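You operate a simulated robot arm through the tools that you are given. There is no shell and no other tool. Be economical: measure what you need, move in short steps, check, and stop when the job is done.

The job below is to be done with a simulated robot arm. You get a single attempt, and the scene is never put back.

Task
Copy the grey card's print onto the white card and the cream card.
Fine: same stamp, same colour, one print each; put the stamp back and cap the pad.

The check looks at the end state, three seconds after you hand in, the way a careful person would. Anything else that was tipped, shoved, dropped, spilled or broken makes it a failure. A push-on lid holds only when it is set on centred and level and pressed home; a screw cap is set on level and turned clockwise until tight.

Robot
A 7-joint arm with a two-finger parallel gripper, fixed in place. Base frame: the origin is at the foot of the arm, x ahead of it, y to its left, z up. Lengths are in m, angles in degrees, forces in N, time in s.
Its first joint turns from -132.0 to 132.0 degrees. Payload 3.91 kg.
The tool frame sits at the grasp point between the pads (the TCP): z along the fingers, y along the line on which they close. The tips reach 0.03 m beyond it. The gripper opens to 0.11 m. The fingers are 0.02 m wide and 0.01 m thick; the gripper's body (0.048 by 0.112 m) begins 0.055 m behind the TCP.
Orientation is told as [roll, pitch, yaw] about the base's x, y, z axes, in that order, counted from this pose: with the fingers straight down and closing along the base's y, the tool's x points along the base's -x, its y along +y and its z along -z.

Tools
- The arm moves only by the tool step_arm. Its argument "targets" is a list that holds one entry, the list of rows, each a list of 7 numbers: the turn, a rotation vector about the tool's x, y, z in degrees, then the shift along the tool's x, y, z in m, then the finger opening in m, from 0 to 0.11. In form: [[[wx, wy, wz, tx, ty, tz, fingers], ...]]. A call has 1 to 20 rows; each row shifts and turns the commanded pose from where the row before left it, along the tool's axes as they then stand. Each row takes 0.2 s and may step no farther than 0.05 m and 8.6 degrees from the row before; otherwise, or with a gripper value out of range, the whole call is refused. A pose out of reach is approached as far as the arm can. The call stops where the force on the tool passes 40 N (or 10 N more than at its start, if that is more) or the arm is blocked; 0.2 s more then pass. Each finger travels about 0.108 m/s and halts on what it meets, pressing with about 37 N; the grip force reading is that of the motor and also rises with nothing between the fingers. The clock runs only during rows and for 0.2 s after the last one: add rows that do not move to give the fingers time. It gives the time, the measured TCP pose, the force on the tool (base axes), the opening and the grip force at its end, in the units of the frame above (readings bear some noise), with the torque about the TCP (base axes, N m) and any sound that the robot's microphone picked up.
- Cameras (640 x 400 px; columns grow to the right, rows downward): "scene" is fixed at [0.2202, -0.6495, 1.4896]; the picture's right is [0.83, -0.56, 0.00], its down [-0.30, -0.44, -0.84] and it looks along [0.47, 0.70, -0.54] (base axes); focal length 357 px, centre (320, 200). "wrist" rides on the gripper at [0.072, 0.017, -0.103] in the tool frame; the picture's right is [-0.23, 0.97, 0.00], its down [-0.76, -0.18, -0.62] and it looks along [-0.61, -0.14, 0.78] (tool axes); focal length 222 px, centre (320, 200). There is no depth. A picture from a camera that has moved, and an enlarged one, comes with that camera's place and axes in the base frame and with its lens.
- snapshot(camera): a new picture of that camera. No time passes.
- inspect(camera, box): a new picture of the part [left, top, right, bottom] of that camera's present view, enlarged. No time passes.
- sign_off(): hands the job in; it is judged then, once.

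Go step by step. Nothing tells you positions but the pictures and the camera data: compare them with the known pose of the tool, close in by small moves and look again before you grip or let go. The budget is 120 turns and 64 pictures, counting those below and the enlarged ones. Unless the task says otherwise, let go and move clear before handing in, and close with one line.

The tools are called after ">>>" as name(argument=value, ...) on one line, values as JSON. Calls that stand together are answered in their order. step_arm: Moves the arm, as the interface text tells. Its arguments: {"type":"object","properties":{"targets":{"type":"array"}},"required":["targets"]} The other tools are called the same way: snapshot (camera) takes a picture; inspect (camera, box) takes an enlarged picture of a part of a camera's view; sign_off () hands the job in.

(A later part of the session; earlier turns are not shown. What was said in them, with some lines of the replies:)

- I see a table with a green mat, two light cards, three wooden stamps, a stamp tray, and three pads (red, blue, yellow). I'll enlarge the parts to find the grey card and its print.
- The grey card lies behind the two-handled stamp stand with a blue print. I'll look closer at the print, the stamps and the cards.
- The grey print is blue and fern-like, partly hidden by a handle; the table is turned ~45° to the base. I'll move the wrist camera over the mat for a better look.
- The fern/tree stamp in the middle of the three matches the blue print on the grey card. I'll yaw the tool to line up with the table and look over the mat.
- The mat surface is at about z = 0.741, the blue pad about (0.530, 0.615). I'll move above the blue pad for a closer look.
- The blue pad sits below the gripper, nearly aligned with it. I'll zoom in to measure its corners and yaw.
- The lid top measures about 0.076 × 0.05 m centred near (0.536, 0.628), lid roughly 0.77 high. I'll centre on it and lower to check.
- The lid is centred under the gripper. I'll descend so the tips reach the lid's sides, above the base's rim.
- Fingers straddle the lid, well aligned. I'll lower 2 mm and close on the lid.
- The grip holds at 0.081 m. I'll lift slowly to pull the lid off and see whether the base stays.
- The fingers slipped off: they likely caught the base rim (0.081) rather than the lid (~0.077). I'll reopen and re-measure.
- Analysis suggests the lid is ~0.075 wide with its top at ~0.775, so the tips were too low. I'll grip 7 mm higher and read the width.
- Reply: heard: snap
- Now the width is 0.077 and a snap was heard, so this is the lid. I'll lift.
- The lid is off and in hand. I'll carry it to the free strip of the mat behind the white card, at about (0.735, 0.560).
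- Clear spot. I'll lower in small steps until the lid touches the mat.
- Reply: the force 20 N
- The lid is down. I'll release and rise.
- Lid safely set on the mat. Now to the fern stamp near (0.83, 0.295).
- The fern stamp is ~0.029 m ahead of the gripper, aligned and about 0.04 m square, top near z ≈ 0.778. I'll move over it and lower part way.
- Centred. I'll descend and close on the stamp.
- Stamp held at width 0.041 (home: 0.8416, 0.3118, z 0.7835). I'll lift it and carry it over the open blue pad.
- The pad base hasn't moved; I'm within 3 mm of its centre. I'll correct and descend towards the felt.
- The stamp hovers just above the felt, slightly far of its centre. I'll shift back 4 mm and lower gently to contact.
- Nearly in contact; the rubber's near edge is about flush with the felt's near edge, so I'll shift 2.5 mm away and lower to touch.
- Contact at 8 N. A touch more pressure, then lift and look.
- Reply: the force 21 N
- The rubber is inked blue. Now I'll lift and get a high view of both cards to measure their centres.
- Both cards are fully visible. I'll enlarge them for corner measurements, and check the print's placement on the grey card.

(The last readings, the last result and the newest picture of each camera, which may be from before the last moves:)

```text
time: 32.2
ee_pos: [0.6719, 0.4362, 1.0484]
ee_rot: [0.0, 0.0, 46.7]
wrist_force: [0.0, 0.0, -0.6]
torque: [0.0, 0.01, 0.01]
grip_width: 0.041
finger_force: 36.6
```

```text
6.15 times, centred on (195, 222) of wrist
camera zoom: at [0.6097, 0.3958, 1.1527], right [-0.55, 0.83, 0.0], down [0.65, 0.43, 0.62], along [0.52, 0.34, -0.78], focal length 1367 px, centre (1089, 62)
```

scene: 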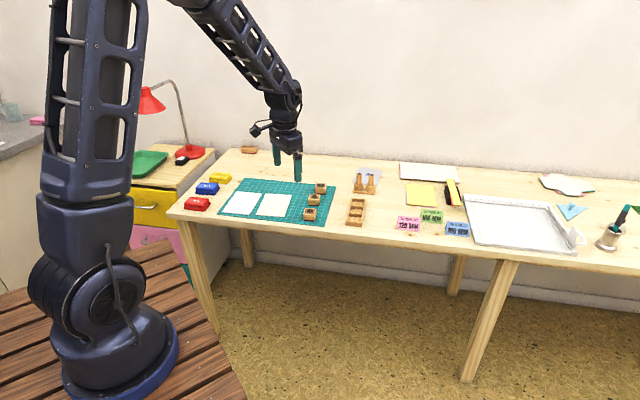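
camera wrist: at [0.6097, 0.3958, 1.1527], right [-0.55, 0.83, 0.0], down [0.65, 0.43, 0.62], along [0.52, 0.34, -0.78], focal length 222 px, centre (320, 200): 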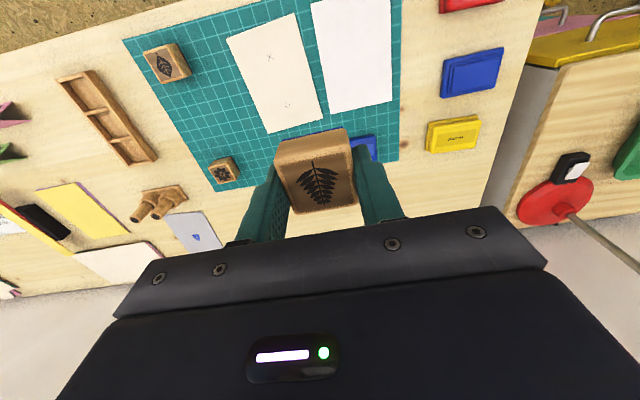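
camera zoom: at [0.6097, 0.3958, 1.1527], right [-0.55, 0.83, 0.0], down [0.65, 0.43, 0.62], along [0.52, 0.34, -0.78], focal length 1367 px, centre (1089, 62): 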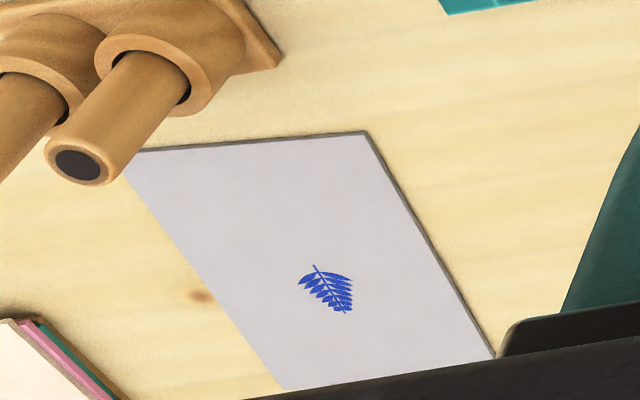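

White card centre ≈ (0.617, 0.467), yaw 45°; cream centre ≈ (0.713, 0.383), yaw 49°; the grey print is upright, slightly beyond the card's middle. I'll go above the white card at the matching spot.

>>> step_arm(targets=[[[0, 0, 1.5, 0.0, 0, 0.0, 0.03], [0, 0, 0, 0.0022, 0.0306, 0.03, 0.03], [0, 0, 0, 0.0022, 0.0306, 0.03, 0.03], [0, 0, 0, 0, 0, 0.045, 0.03], [0, 0, 0, 0, 0, 0.045, 0.03], [0, 0, 0, 0, 0, 0.045, 0.03], [0, 0, 0, 0, 0, 0.04, 0.03], [0, 0, 0, 0, 0, 0.013, 0.03], [0, 0, 0, 0, 0, 0.0, 0.03], [0, 0, 0, 0, 0, 0.0, 0.03]]])

>>> inspect(camera="scene", box=[210, 165, 290, 225])

>>> snapshot(camera="wrist")

```text
time: 34.4
ee_pos: [0.627, 0.4709, 0.7972]
ee_rot: [0.0, 0.0, 45.1]
wrist_force: [-0.3, 0.5, 0.0]
torque: [0.0, 0.01, 0.02]
grip_width: 0.0411
finger_force: 36.9
```

```text
6.67 times, centred on (250, 195) of scene
camera zoom: at [0.2202, -0.6495, 1.4896], right [0.83, -0.56, 0.0], down [-0.3, -0.44, -0.84], along [0.47, 0.7, -0.54], focal length 2377 px, centre (787, 233)
```

zoom: 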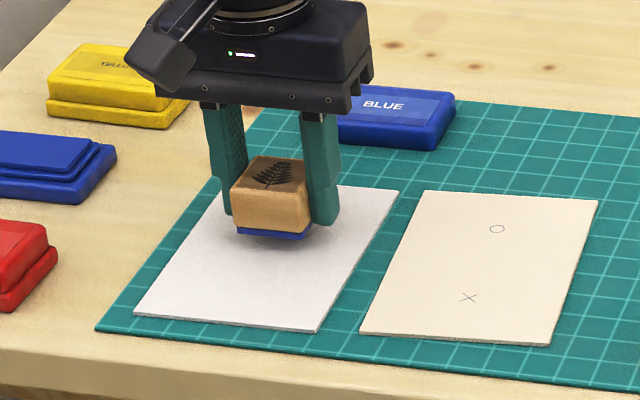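

```text
21 pictures are left
camera wrist: at [0.5643, 0.4336, 0.9023], right [-0.53, 0.85, 0.0], down [0.66, 0.41, 0.62], along [0.53, 0.33, -0.78], focal length 222 px, centre (320, 200)
```

wrist: 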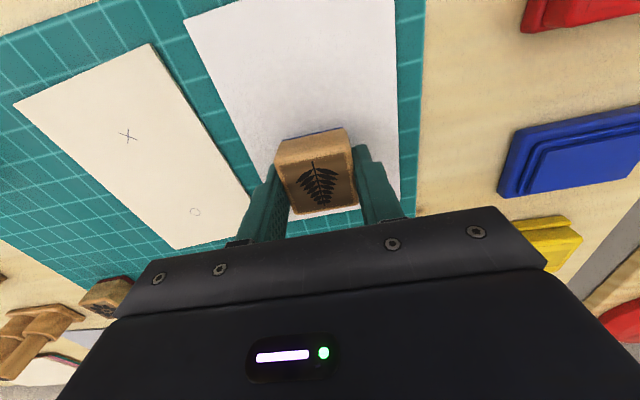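

The stamp is over the white card in the right spot. A 4 mm sideways correction, then lower gently to contact.

>>> step_arm(targets=[[[0, 0, 0, 0.0, 0.004, 0.0, 0.03], [0, 0, 0, 0, 0, 0.006, 0.03], [0, 0, 0, 0, 0, 0.004, 0.03], [0, 0, 0, 0, 0, 0.0, 0.03]]])

```text
time: 35.4
ee_pos: [0.6247, 0.4761, 0.7878]
ee_rot: [0.0, 0.0, 45.1]
wrist_force: [-1.0, 0.7, 0.0]
torque: [-0.01, -0.02, 0.02]
grip_width: 0.0412
finger_force: 37.4
```

No contact yet at 0.788; lowering in 1 mm steps.

>>> step_arm(targets=[[[0, 0, 0, 0.0, 0.0, 0.0012, 0.03], [0, 0, 0, 0, 0, 0.0012, 0.03], [0, 0, 0, 0, 0, 0.0, 0.03]]])

```text
time: 36.2
ee_pos: [0.6252, 0.4752, 0.7866]
ee_rot: [0.0, 0.1, 45.2]
wrist_force: [0.1, 0.2, -0.4]
torque: [0.01, 0.02, -0.01]
grip_width: 0.0412
finger_force: 37.1
```

>>> step_arm(targets=[[[0, 0, 0, 0.0, 0.0, 0.001, 0.03], [0, 0, 0, 0, 0, 0.001, 0.03], [0, 0, 0, 0, 0, 0.0, 0.03]]])

```text
time: 37.0
ee_pos: [0.6239, 0.4746, 0.7852]
ee_rot: [-0.1, -0.1, 45.1]
wrist_force: [1.3, -0.8, 18.2]
torque: [-0.09, -0.05, -0.02]
grip_width: 0.0409
finger_force: 37.0
```

Firm even contact at 18 N. Lift straight up, move off and view the print.

>>> step_arm(targets=[[[0, 0, 0, 0.0, 0.0, -0.01, 0.03], [0, 0, 0, 0, 0, -0.03, 0.03], [0, 0, 0, 0, 0, -0.04, 0.03], [0, 0, 0, 0, 0, 0.0, 0.03]]])

>>> inspect(camera="scene", box=[210, 175, 290, 225])

```text
time: 38.0
ee_pos: [0.6215, 0.4763, 0.8644]
ee_rot: [0.0, 0.0, 45.1]
wrist_force: [0.1, 0.3, -0.5]
torque: [-0.01, 0.01, 0.0]
grip_width: 0.0411
finger_force: 36.9
```

```text
8.00 times, centred on (250, 200) of scene
camera zoom: at [0.2202, -0.6495, 1.4896], right [0.83, -0.56, 0.0], down [-0.3, -0.44, -0.84], along [0.47, 0.7, -0.54], focal length 2853 px, centre (880, 200)
```

zoom: 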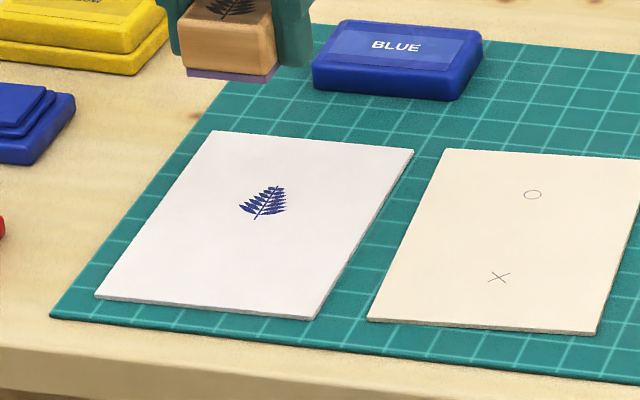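

A clean blue fern on the white card. Now back to the pad to re-ink.

>>> step_arm(targets=[[[0, 0, -1.5, 0.0, 0.0, 0, 0.03], [0, 0, 0, -0.013, 0.0423, 0, 0.03], [0, 0, 0, -0.013, 0.0423, 0, 0.03], [0, 0, 0, -0.013, 0.0423, 0, 0.03], [0, 0, 0, -0.013, 0.0423, 0, 0.03], [0, 0, 0, 0, 0, 0.04, 0.03], [0, 0, 0, 0, 0, 0.018, 0.03], [0, 0, 0, 0, 0, 0, 0.03], [0, 0, 0, 0, 0, 0, 0.03]]])

>>> inspect(camera="scene", box=[190, 165, 230, 200])

```text
time: 40.0
ee_pos: [0.5366, 0.6318, 0.8055]
ee_rot: [0.0, 0.0, 46.6]
wrist_force: [0.4, 0.4, 0.1]
torque: [0.0, 0.0, 0.02]
grip_width: 0.0411
finger_force: 36.9
```

```text
11.43 times, centred on (210, 182) of scene
camera zoom: at [0.2202, -0.6495, 1.4896], right [0.83, -0.56, 0.0], down [-0.3, -0.44, -0.84], along [0.47, 0.7, -0.54], focal length 4076 px, centre (1577, 400)
```

zoom: 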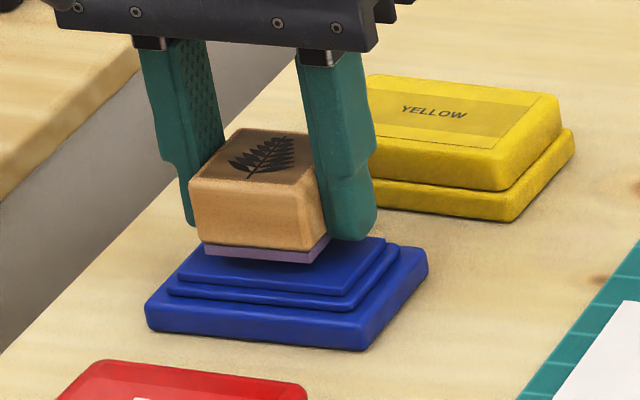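

About 2 mm too far; correct and lower to press.

>>> step_arm(targets=[[[0, 0, 0, 0.002, -0.001, 0, 0.03], [0, 0, 0, 0, 0, 0.003, 0.03], [0, 0, 0, 0, 0, 0.0015, 0.03], [0, 0, 0, 0, 0, 0.0012, 0.03], [0, 0, 0, 0, 0, 0, 0.03]]])

```text
time: 41.2
ee_pos: [0.5362, 0.6284, 0.8]
ee_rot: [0.0, 0.0, 46.6]
wrist_force: [-0.7, -1.0, -0.2]
torque: [-0.03, 0.02, 0.0]
grip_width: 0.0413
finger_force: 37.2
```

>>> step_arm(targets=[[[0, 0, 0, 0, 0, 0.001, 0.03], [0, 0, 0, 0, 0, 0.0008, 0.03], [0, 0, 0, 0, 0, 0, 0.03]]])

```text
time: 42.0
ee_pos: [0.5365, 0.6275, 0.7994]
ee_rot: [0.0, -0.1, 46.5]
wrist_force: [-1.5, -2.2, 22.5]
torque: [-0.19, 0.09, 0.0]
grip_width: 0.041
finger_force: 37.4
```

Inked at 22 N. Now to the cream card, target about (0.720, 0.391), yaw 49°.

>>> step_arm(targets=[[[0, 0, 0, 0, 0, -0.01, 0.03], [0, 0, 0, 0, 0, -0.03, 0.03], [0, 0, 0, 0, 0, -0.03, 0.03], [0, 0, 0, 0.0066, -0.0424, 0, 0.03], [0, 0, 0, 0.0066, -0.0424, 0, 0.03], [0, 0, 0, 0.0066, -0.0424, 0, 0.03], [0, 0, 0, 0.0066, -0.0424, 0, 0.03], [0, 0, 0, 0.0066, -0.0424, 0, 0.03], [0, 0, 0, 0.0066, -0.0424, 0, 0.03], [0, 0, 0, 0.0066, -0.0424, 0, 0.03], [0, 0, -2.4, 0, 0, 0, 0.03], [0, 0, 0, 0, 0, 0.04, 0.03], [0, 0, 0, 0, 0, 0.03, 0.03], [0, 0, 0, 0, 0, 0, 0.03], [0, 0, 0, 0, 0, 0, 0.03]]])

>>> inspect(camera="scene", box=[230, 170, 310, 225])

```text
time: 45.2
ee_pos: [0.7228, 0.3903, 0.7968]
ee_rot: [0.0, 0.0, 49.1]
wrist_force: [0.4, 0.1, -0.4]
torque: [0.02, 0.0, -0.03]
grip_width: 0.041
finger_force: 37.2
```

```text
7.27 times, centred on (270, 198) of scene
camera zoom: at [0.2202, -0.6495, 1.4896], right [0.83, -0.56, 0.0], down [-0.3, -0.44, -0.84], along [0.47, 0.7, -0.54], focal length 2594 px, centre (684, 218)
```

zoom: 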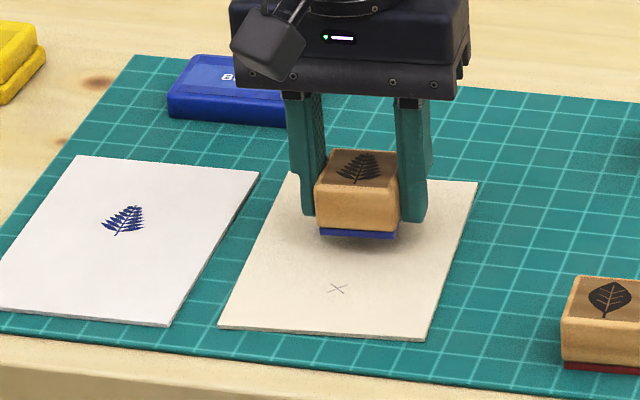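

Well placed on the cream card. Small correction, then lower towards contact at ~0.785.

>>> step_arm(targets=[[[0, 0, 0, 0, 0.0015, 0, 0.03], [0, 0, 0, 0, 0, 0.006, 0.03], [0, 0, 0, 0, 0, 0.003, 0.03], [0, 0, 0, 0, 0, 0.001, 0.03], [0, 0, 0, 0, 0, 0, 0.03]]])

```text
time: 46.4
ee_pos: [0.7197, 0.3917, 0.7882]
ee_rot: [0.0, 0.0, 49.0]
wrist_force: [-0.7, 0.2, -0.2]
torque: [-0.01, 0.0, 0.03]
grip_width: 0.041
finger_force: 37.4
```

>>> step_arm(targets=[[[0, 0, 0, 0, 0, 0.0015, 0.03], [0, 0, 0, 0, 0, 0.001, 0.03], [0, 0, 0, 0, 0, 0, 0.03]]])

```text
time: 47.2
ee_pos: [0.7183, 0.3914, 0.7875]
ee_rot: [0.0, -0.1, 49.0]
wrist_force: [0.6, 0.1, -0.7]
torque: [0.02, -0.03, 0.03]
grip_width: 0.0409
finger_force: 36.9
```

>>> step_arm(targets=[[[0, 0, 0, 0, 0, 0.001, 0.03], [0, 0, 0, 0, 0, 0.001, 0.03], [0, 0, 0, 0, 0, 0, 0.03]]])

```text
time: 48.0
ee_pos: [0.7193, 0.3917, 0.7851]
ee_rot: [0.0, 0.0, 48.9]
wrist_force: [-0.3, -0.3, 16.0]
torque: [-0.03, 0.05, 0.0]
grip_width: 0.041
finger_force: 36.6
```

Contact 16 N. Lift, carry the stamp above its home spot, and check the print.

>>> step_arm(targets=[[[0, 0, 0, 0, 0, -0.01, 0.03], [0, 0, 0, 0, 0, -0.03, 0.03], [0, 0, 0, 0, 0, -0.04, 0.03], [0, 0, 0, -0.005, -0.0362, 0, 0.03], [0, 0, 0, -0.005, -0.0362, 0, 0.03], [0, 0, 0, -0.005, -0.0362, 0, 0.03], [0, 0, 0, -0.005, -0.0362, 0, 0.03], [0, 0, 2.4, 0, 0, 0, 0.03], [0, 0, 0, 0, 0, 0.03, 0.03], [0, 0, 0, 0, 0, 0.03, 0.03], [0, 0, 0, 0, 0, 0, 0.03], [0, 0, 0, 0, 0, 0, 0.03]]])

>>> inspect(camera="scene", box=[250, 160, 350, 225])

```text
time: 50.6
ee_pos: [0.8444, 0.3123, 0.8054]
ee_rot: [0.0, 0.0, 46.6]
wrist_force: [-0.3, 0.3, -0.7]
torque: [0.04, 0.02, 0.03]
grip_width: 0.0408
finger_force: 37.0
```

```text
6.15 times, centred on (300, 192) of scene
camera zoom: at [0.2202, -0.6495, 1.4896], right [0.83, -0.56, 0.0], down [-0.3, -0.44, -0.84], along [0.47, 0.7, -0.54], focal length 2194 px, centre (443, 246)
```

zoom: 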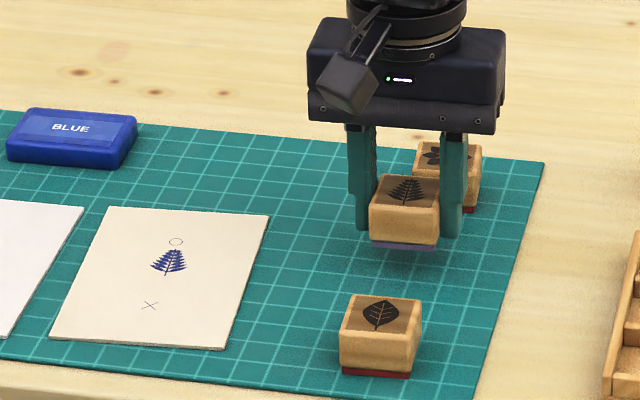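

Both prints are good. Now set the stamp down gently on its home spot.

>>> step_arm(targets=[[[0, 0, 0, 0, 0.0015, 0.01, 0.03], [0, 0, 0, 0, 0, 0.006, 0.03], [0, 0, 0, 0, 0, 0.003, 0.03], [0, 0, 0, 0, 0, 0.001, 0.03], [0, 0, 0, 0, 0, 0, 0.03]]])

```text
time: 51.8
ee_pos: [0.8413, 0.3131, 0.7852]
ee_rot: [-0.1, 0.1, 46.7]
wrist_force: [-0.9, 0.0, -0.3]
torque: [0.03, 0.0, 0.01]
grip_width: 0.041
finger_force: 37.1
```

>>> step_arm(targets=[[[0, 0, 0, 0, 0, 0.001, 0.03], [0, 0, 0, 0, 0, 0.0005, 0.03], [0, 0, 0, 0, 0, 0, 0.03]]])

```text
time: 52.6
ee_pos: [0.8416, 0.3125, 0.784]
ee_rot: [0.0, 0.0, 46.6]
wrist_force: [0.8, -0.2, -0.2]
torque: [-0.04, -0.02, -0.01]
grip_width: 0.0413
finger_force: 37.2
```

Within half a millimetre of resting height; release slowly and rise.

>>> step_arm(targets=[[[0, 0, 0, 0, 0, 0.0005, 0.03], [0, 0, 0, 0, 0, 0, 0.045], [0, 0, 0, 0, 0, 0, 0.06], [0, 0, 0, 0, 0, 0, 0.08], [0, 0, 0, 0, 0, 0, 0.08], [0, 0, 0, 0, 0, -0.03, 0.08], [0, 0, 0, 0, 0, -0.045, 0.1], [0, 0, 0, 0, 0, -0.035, 0.11], [0, 0, 0, 0, 0, 0, 0.11]]])

>>> inspect(camera="scene", box=[250, 160, 350, 225])

```text
time: 54.6
ee_pos: [0.8408, 0.3141, 0.8926]
ee_rot: [0.0, 0.0, 46.6]
wrist_force: [0.2, 0.6, -0.5]
torque: [-0.02, -0.02, 0.01]
grip_width: 0.1099
finger_force: 0.1
```

```text
6.15 times, centred on (300, 192) of scene
camera zoom: at [0.2202, -0.6495, 1.4896], right [0.83, -0.56, 0.0], down [-0.3, -0.44, -0.84], along [0.47, 0.7, -0.54], focal length 2194 px, centre (443, 246)
```

zoom: 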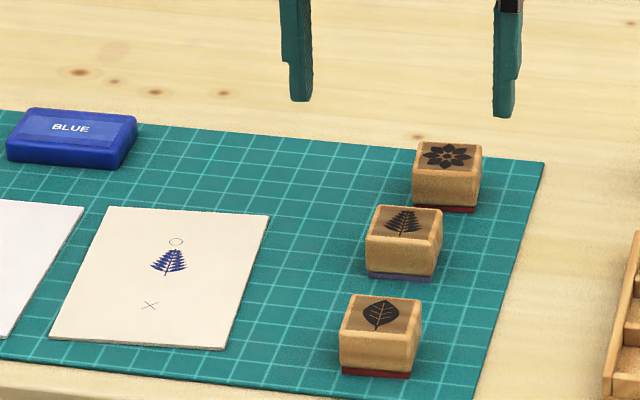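

The stamp is back. Now fetch the lid at (0.735, 0.560).

>>> step_arm(targets=[[[0, 0, 0, -0.0177, 0.04115, 0, 0.11], [0, 0, 0, -0.0177, 0.04115, 0, 0.11], [0, 0, 0, -0.0177, 0.04115, 0, 0.11], [0, 0, 0, -0.0177, 0.04115, 0, 0.11], [0, 0, 0, -0.0177, 0.04115, 0, 0.11], [0, 0, 0, -0.0177, 0.04115, 0, 0.11], [0, 0, 0, 0, 0, 0.04, 0.11], [0, 0, 0, 0, 0, 0.03, 0.11], [0, 0, 0, 0, 0, 0, 0.11], [0, 0, 0, 0, 0, 0, 0.11]]])

>>> snapshot(camera="wrist")

```text
time: 56.8
ee_pos: [0.7327, 0.5587, 0.8223]
ee_rot: [0.0, 0.0, 46.6]
wrist_force: [-0.5, 0.3, 0.1]
torque: [0.03, 0.0, 0.02]
grip_width: 0.1103
finger_force: 0.0
```

```text
15 pictures are left
camera wrist: at [0.6701, 0.5196, 0.9271], right [-0.55, 0.83, 0.0], down [0.65, 0.43, 0.62], along [0.52, 0.34, -0.78], focal length 222 px, centre (320, 200)
```

wrist: 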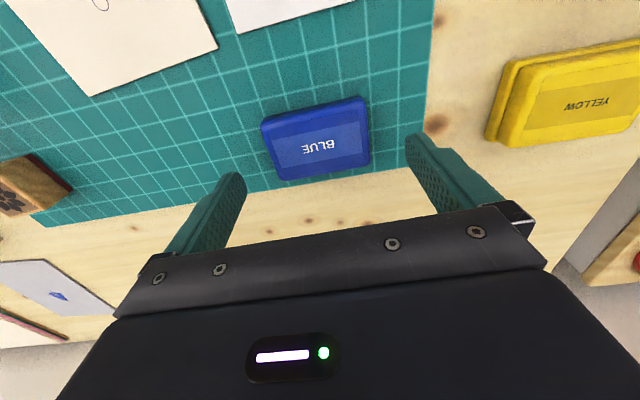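

Aligned over the lid. Descend and grip at the same height as before.

>>> step_arm(targets=[[[0, 0, 0, -0.0012, -0.0008, 0.02, 0.11], [0, 0, 0, 0, 0, 0.0175, 0.11], [0, 0, 0, 0, 0, 0, 0.11], [0, 0, 0, 0, 0, 0, 0.09], [0, 0, 0, 0, 0, 0, 0.08], [0, 0, 0, 0, 0, 0, 0.07], [0, 0, 0, 0, 0, 0, 0.06], [0, 0, 0, 0, 0, 0, 0.06]]])

```text
time: 58.6
ee_pos: [0.7346, 0.5592, 0.7835]
ee_rot: [0.1, 0.0, 46.5]
wrist_force: [0.0, -0.1, 0.0]
torque: [0.0, 0.02, 0.02]
grip_width: 0.0766
finger_force: 36.7
```

Lid gripped the same way. Lift and carry back over the pad base, stopping above it.

>>> step_arm(targets=[[[0, 0, 0, 0, 0, -0.02, 0.06], [0, 0, 0, 0, 0, -0.035, 0.06], [0, 0, 0, 0, 0, -0.035, 0.06], [0, 0, 0, 0.0174, 0.03844, 0, 0.06], [0, 0, 0, 0.0174, 0.03844, 0, 0.06], [0, 0, 0, 0.0174, 0.03844, 0, 0.06], [0, 0, 0, 0.0174, 0.03844, 0, 0.06], [0, 0, 0, 0.0174, 0.03844, 0, 0.06], [0, 0, 0, 0, 0, 0.03, 0.06], [0, 0, 0, 0, 0, 0.025, 0.06], [0, 0, 0, 0, 0, 0, 0.06], [0, 0, 0, 0, 0, 0, 0.06]]])

>>> inspect(camera="wrist", box=[230, 60, 410, 220])

>>> inspect(camera="scene", box=[185, 160, 235, 205])

```text
time: 61.2
ee_pos: [0.5375, 0.6279, 0.8212]
ee_rot: [0.0, -0.1, 46.6]
wrist_force: [0.5, 0.1, 0.0]
torque: [0.01, -0.01, -0.01]
grip_width: 0.0767
finger_force: 36.6
```

```text
2.50 times, centred on (320, 140) of wrist
camera zoom: at [0.4747, 0.588, 0.9259], right [-0.55, 0.83, 0.0], down [0.65, 0.43, 0.62], along [0.52, 0.34, -0.78], focal length 555 px, centre (320, 350)
```

zoom: 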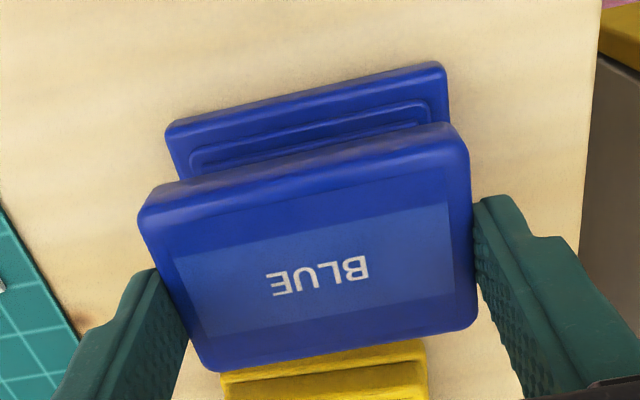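

```text
8.89 times, centred on (210, 182) of scene
camera zoom: at [0.2202, -0.6495, 1.4896], right [0.83, -0.56, 0.0], down [-0.3, -0.44, -0.84], along [0.47, 0.7, -0.54], focal length 3170 px, centre (1298, 356)
```

zoom: 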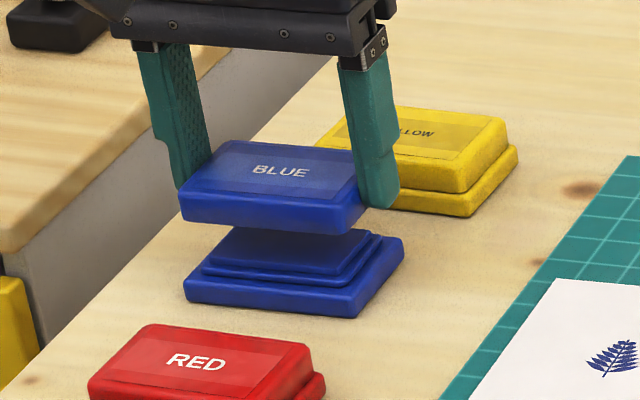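

Geometry shows the lid ~2.5 mm too far and ~1 mm to one side compared with when it came off. Correct and lower to just above engagement.

>>> step_arm(targets=[[[0, 0, 0, 0.0025, 0.001, 0.005, 0.06], [0, 0, 0, 0, 0, 0.008, 0.06], [0, 0, 0, 0, 0, 0, 0.06], [0, 0, 0, 0, 0, 0, 0.06]]])

>>> inspect(camera="wrist", box=[230, 60, 410, 220])

>>> inspect(camera="scene", box=[190, 165, 230, 200])

```text
time: 62.2
ee_pos: [0.5349, 0.6271, 0.8078]
ee_rot: [0.0, 0.0, 46.6]
wrist_force: [0.7, -0.3, -0.7]
torque: [0.02, 0.0, 0.02]
grip_width: 0.0766
finger_force: 37.5
```

```text
2.50 times, centred on (320, 140) of wrist
camera zoom: at [0.472, 0.587, 0.9122], right [-0.55, 0.83, 0.0], down [0.65, 0.43, 0.62], along [0.52, 0.34, -0.78], focal length 555 px, centre (320, 350)
```

zoom: 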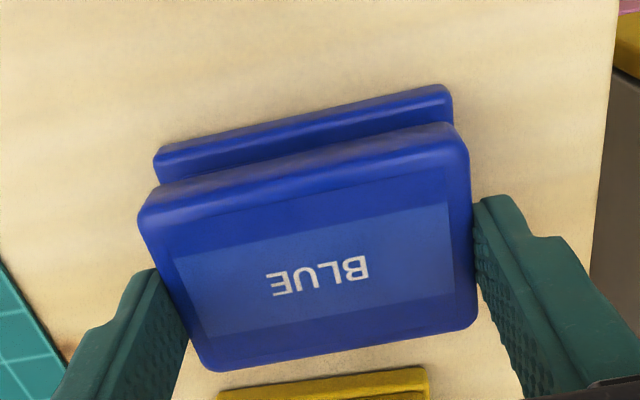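

```text
11.43 times, centred on (210, 182) of scene
camera zoom: at [0.2202, -0.6495, 1.4896], right [0.83, -0.56, 0.0], down [-0.3, -0.44, -0.84], along [0.47, 0.7, -0.54], focal length 4076 px, centre (1577, 400)
```

zoom: 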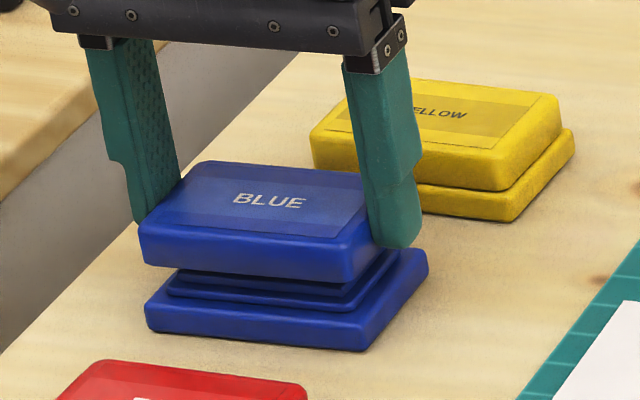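

Alignment now matches the original within ~1 mm. Lower gradually.

>>> step_arm(targets=[[[0, 0, 0, 0.0006, -0.0003, 0.005, 0.06], [0, 0, 0, 0, 0, 0.004, 0.06], [0, 0, 0, 0, 0, 0.002, 0.06], [0, 0, 0, 0, 0, 0.0, 0.06]]])

```text
time: 63.2
ee_pos: [0.5344, 0.6253, 0.7954]
ee_rot: [0.0, 0.0, 46.6]
wrist_force: [0.3, 0.0, -1.1]
torque: [-0.01, 0.04, 0.07]
grip_width: 0.0768
finger_force: 36.9
```

No resistance at 0.7954; keep pressing down.

>>> step_arm(targets=[[[0, 0, 0, 0, 0, 0.0015, 0.06], [0, 0, 0, 0, 0, 0.0015, 0.06], [0, 0, 0, 0, 0, 0.001, 0.06], [0, 0, 0, 0, 0, 0.0, 0.06]]])

```text
time: 64.2
ee_pos: [0.5338, 0.6262, 0.7926]
ee_rot: [0.0, -0.1, 46.7]
wrist_force: [-1.4, -2.2, 11.6]
torque: [-0.09, 0.11, -0.05]
grip_width: 0.0766
finger_force: 36.8
```

Contact 12 N at about seated height; no click yet, so press further.

>>> step_arm(targets=[[[0, 0, 0, 0, 0, 0.001, 0.06], [0, 0, 0, 0, 0, 0.001, 0.06], [0, 0, 0, 0, 0, 0.001, 0.06], [0, 0, 0, 0, 0, 0.0, 0.06]]])

```text
time: 65.0
ee_pos: [0.5359, 0.6285, 0.7927]
ee_rot: [0.0, -0.2, 46.6]
wrist_force: [-1.3, 0.0, 12.3]
torque: [-0.18, 0.15, 0.01]
grip_width: 0.0768
finger_force: 37.1
stopped in row 3: the force on the tool passed its limit at 42 N (the readings are from after the stop); the commanded pose is now the measured one
```

The force limit was reached with no click. I'll look at how the lid sits.

>>> inspect(camera="scene", box=[190, 165, 230, 200])

```text
11.43 times, centred on (210, 182) of scene
camera zoom: at [0.2202, -0.6495, 1.4896], right [0.83, -0.56, 0.0], down [-0.3, -0.44, -0.84], along [0.47, 0.7, -0.54], focal length 4076 px, centre (1577, 400)
```

zoom: 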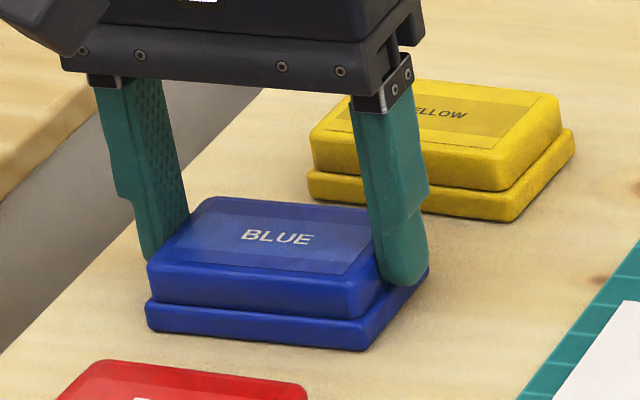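

It looks seated level. To be sure it's home, I'll release, close the fingers, and press down on the lid's centre.

>>> step_arm(targets=[[[0, 0, 0, 0, 0, 0, 0.08], [0, 0, 0, 0, 0, 0, 0.1], [0, 0, 0, 0, 0, 0, 0.105], [0, 0, 0, 0, 0, -0.02, 0.105], [0, 0, 0, 0, 0, -0.03, 0.08], [0, 0, 0, 0, 0, 0, 0.04], [0, 0, 0, 0, 0, 0, 0.0], [0, 0, 0, 0, 0, 0, 0.0], [0, 0, 0, 0, 0, 0, 0.0]]])

>>> inspect(camera="wrist", box=[230, 60, 410, 220])

```text
time: 67.0
ee_pos: [0.5342, 0.6256, 0.8424]
ee_rot: [0.1, -0.3, 46.6]
wrist_force: [-0.7, -0.2, 0.8]
torque: [0.0, 0.01, -0.03]
grip_width: 0.0001
finger_force: 37.1
heard: snap
```

```text
2.50 times, centred on (320, 140) of wrist
camera zoom: at [0.4714, 0.5856, 0.9459], right [-0.55, 0.83, 0.0], down [0.65, 0.43, 0.63], along [0.52, 0.35, -0.78], focal length 555 px, centre (320, 350)
```

zoom: 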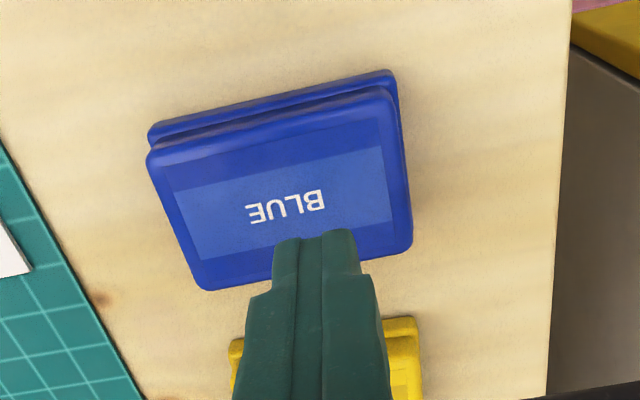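

A snap was heard on release: the lid latched. I'll press once on its centre with closed fingers for certainty.

>>> step_arm(targets=[[[0, 0, 0, 0, 0, 0.025, 0.0], [0, 0, 0, 0, 0, 0.01, 0.0], [0, 0, 0, 0, 0, 0.003, 0.0], [0, 0, 0, 0, 0, 0.002, 0.0], [0, 0, 0, 0, 0, 0.0015, 0.0], [0, 0, 0, 0, 0, 0.0015, 0.0], [0, 0, 0, 0, 0, 0.0015, 0.0], [0, 0, 0, 0, 0, 0.0015, 0.0], [0, 0, 0, 0, 0, 0.0015, 0.0]]])

```text
time: 67.9
ee_pos: [0.5355, 0.627, 0.8066]
ee_rot: [0.0, -0.6, 46.6]
wrist_force: [0.2, 1.6, 11.4]
torque: [0.04, 0.0, 0.03]
grip_width: 0.0
finger_force: 37.3
stopped in row 4: the force on the tool passed its limit at 45 N (the readings are from after the stop); the commanded pose is now the measured one
```

Pressed with 45 N, and the lid stayed put. I'll rise clear and take a final look.

>>> step_arm(targets=[[[0, 0, 0, 0, 0, -0.03, 0.0], [0, 0, 0, 0, 0, -0.045, 0.0], [0, 0, 0, 0, 0, -0.045, 0.0], [0, 0, 0, 0, 0, -0.045, 0.05], [0, 0, 0, 0.03, 0, -0.03, 0.05], [0, 0, 0, 0, 0, 0, 0.05]]])

>>> inspect(camera="scene", box=[180, 160, 300, 225])

>>> snapshot(camera="scene")

>>> snapshot(camera="wrist")

```text
time: 69.3
ee_pos: [0.5121, 0.607, 1.0003]
ee_rot: [-0.1, -0.3, 46.6]
wrist_force: [0.3, 0.4, 0.3]
torque: [0.01, 0.01, -0.01]
grip_width: 0.0501
finger_force: 0.1
```

```text
5.33 times, centred on (240, 192) of scene
camera zoom: at [0.2202, -0.6495, 1.4896], right [0.83, -0.56, 0.0], down [-0.3, -0.44, -0.84], along [0.47, 0.7, -0.54], focal length 1902 px, centre (747, 240)
```

zoom: 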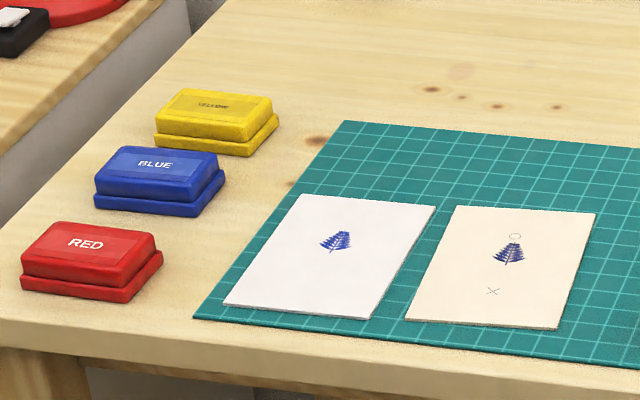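

```text
7 pictures are left
```

scene: 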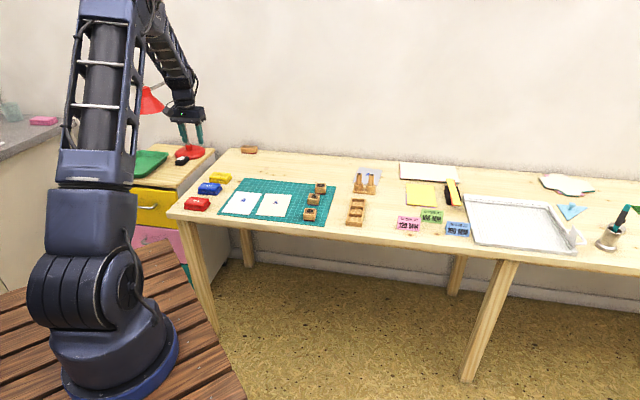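

```text
6 pictures are left
camera wrist: at [0.4491, 0.5658, 1.1048], right [-0.55, 0.83, 0.0], down [0.65, 0.43, 0.63], along [0.52, 0.35, -0.78], focal length 222 px, centre (320, 200)
```

wrist: 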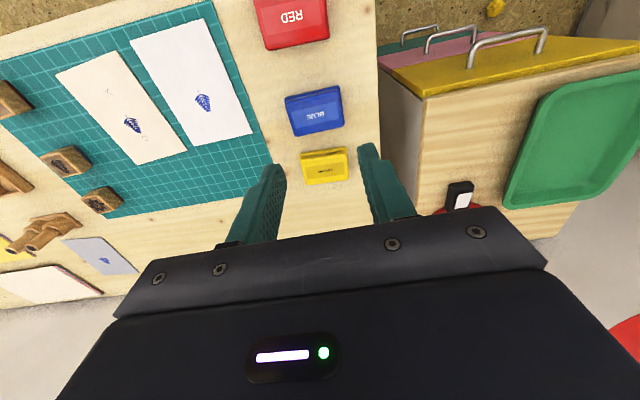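

Both cards carry one blue fern print each, the stamp is back in place, the blue pad is capped and level, and the arm is clear. Handing in.

>>> sign_off()

```text
The job is handed in.
```

I stamped one blue fern print on the white card and one on the cream card, matching the grey card. The stamp is back in its spot and the blue pad is capped; the lid snapped on.
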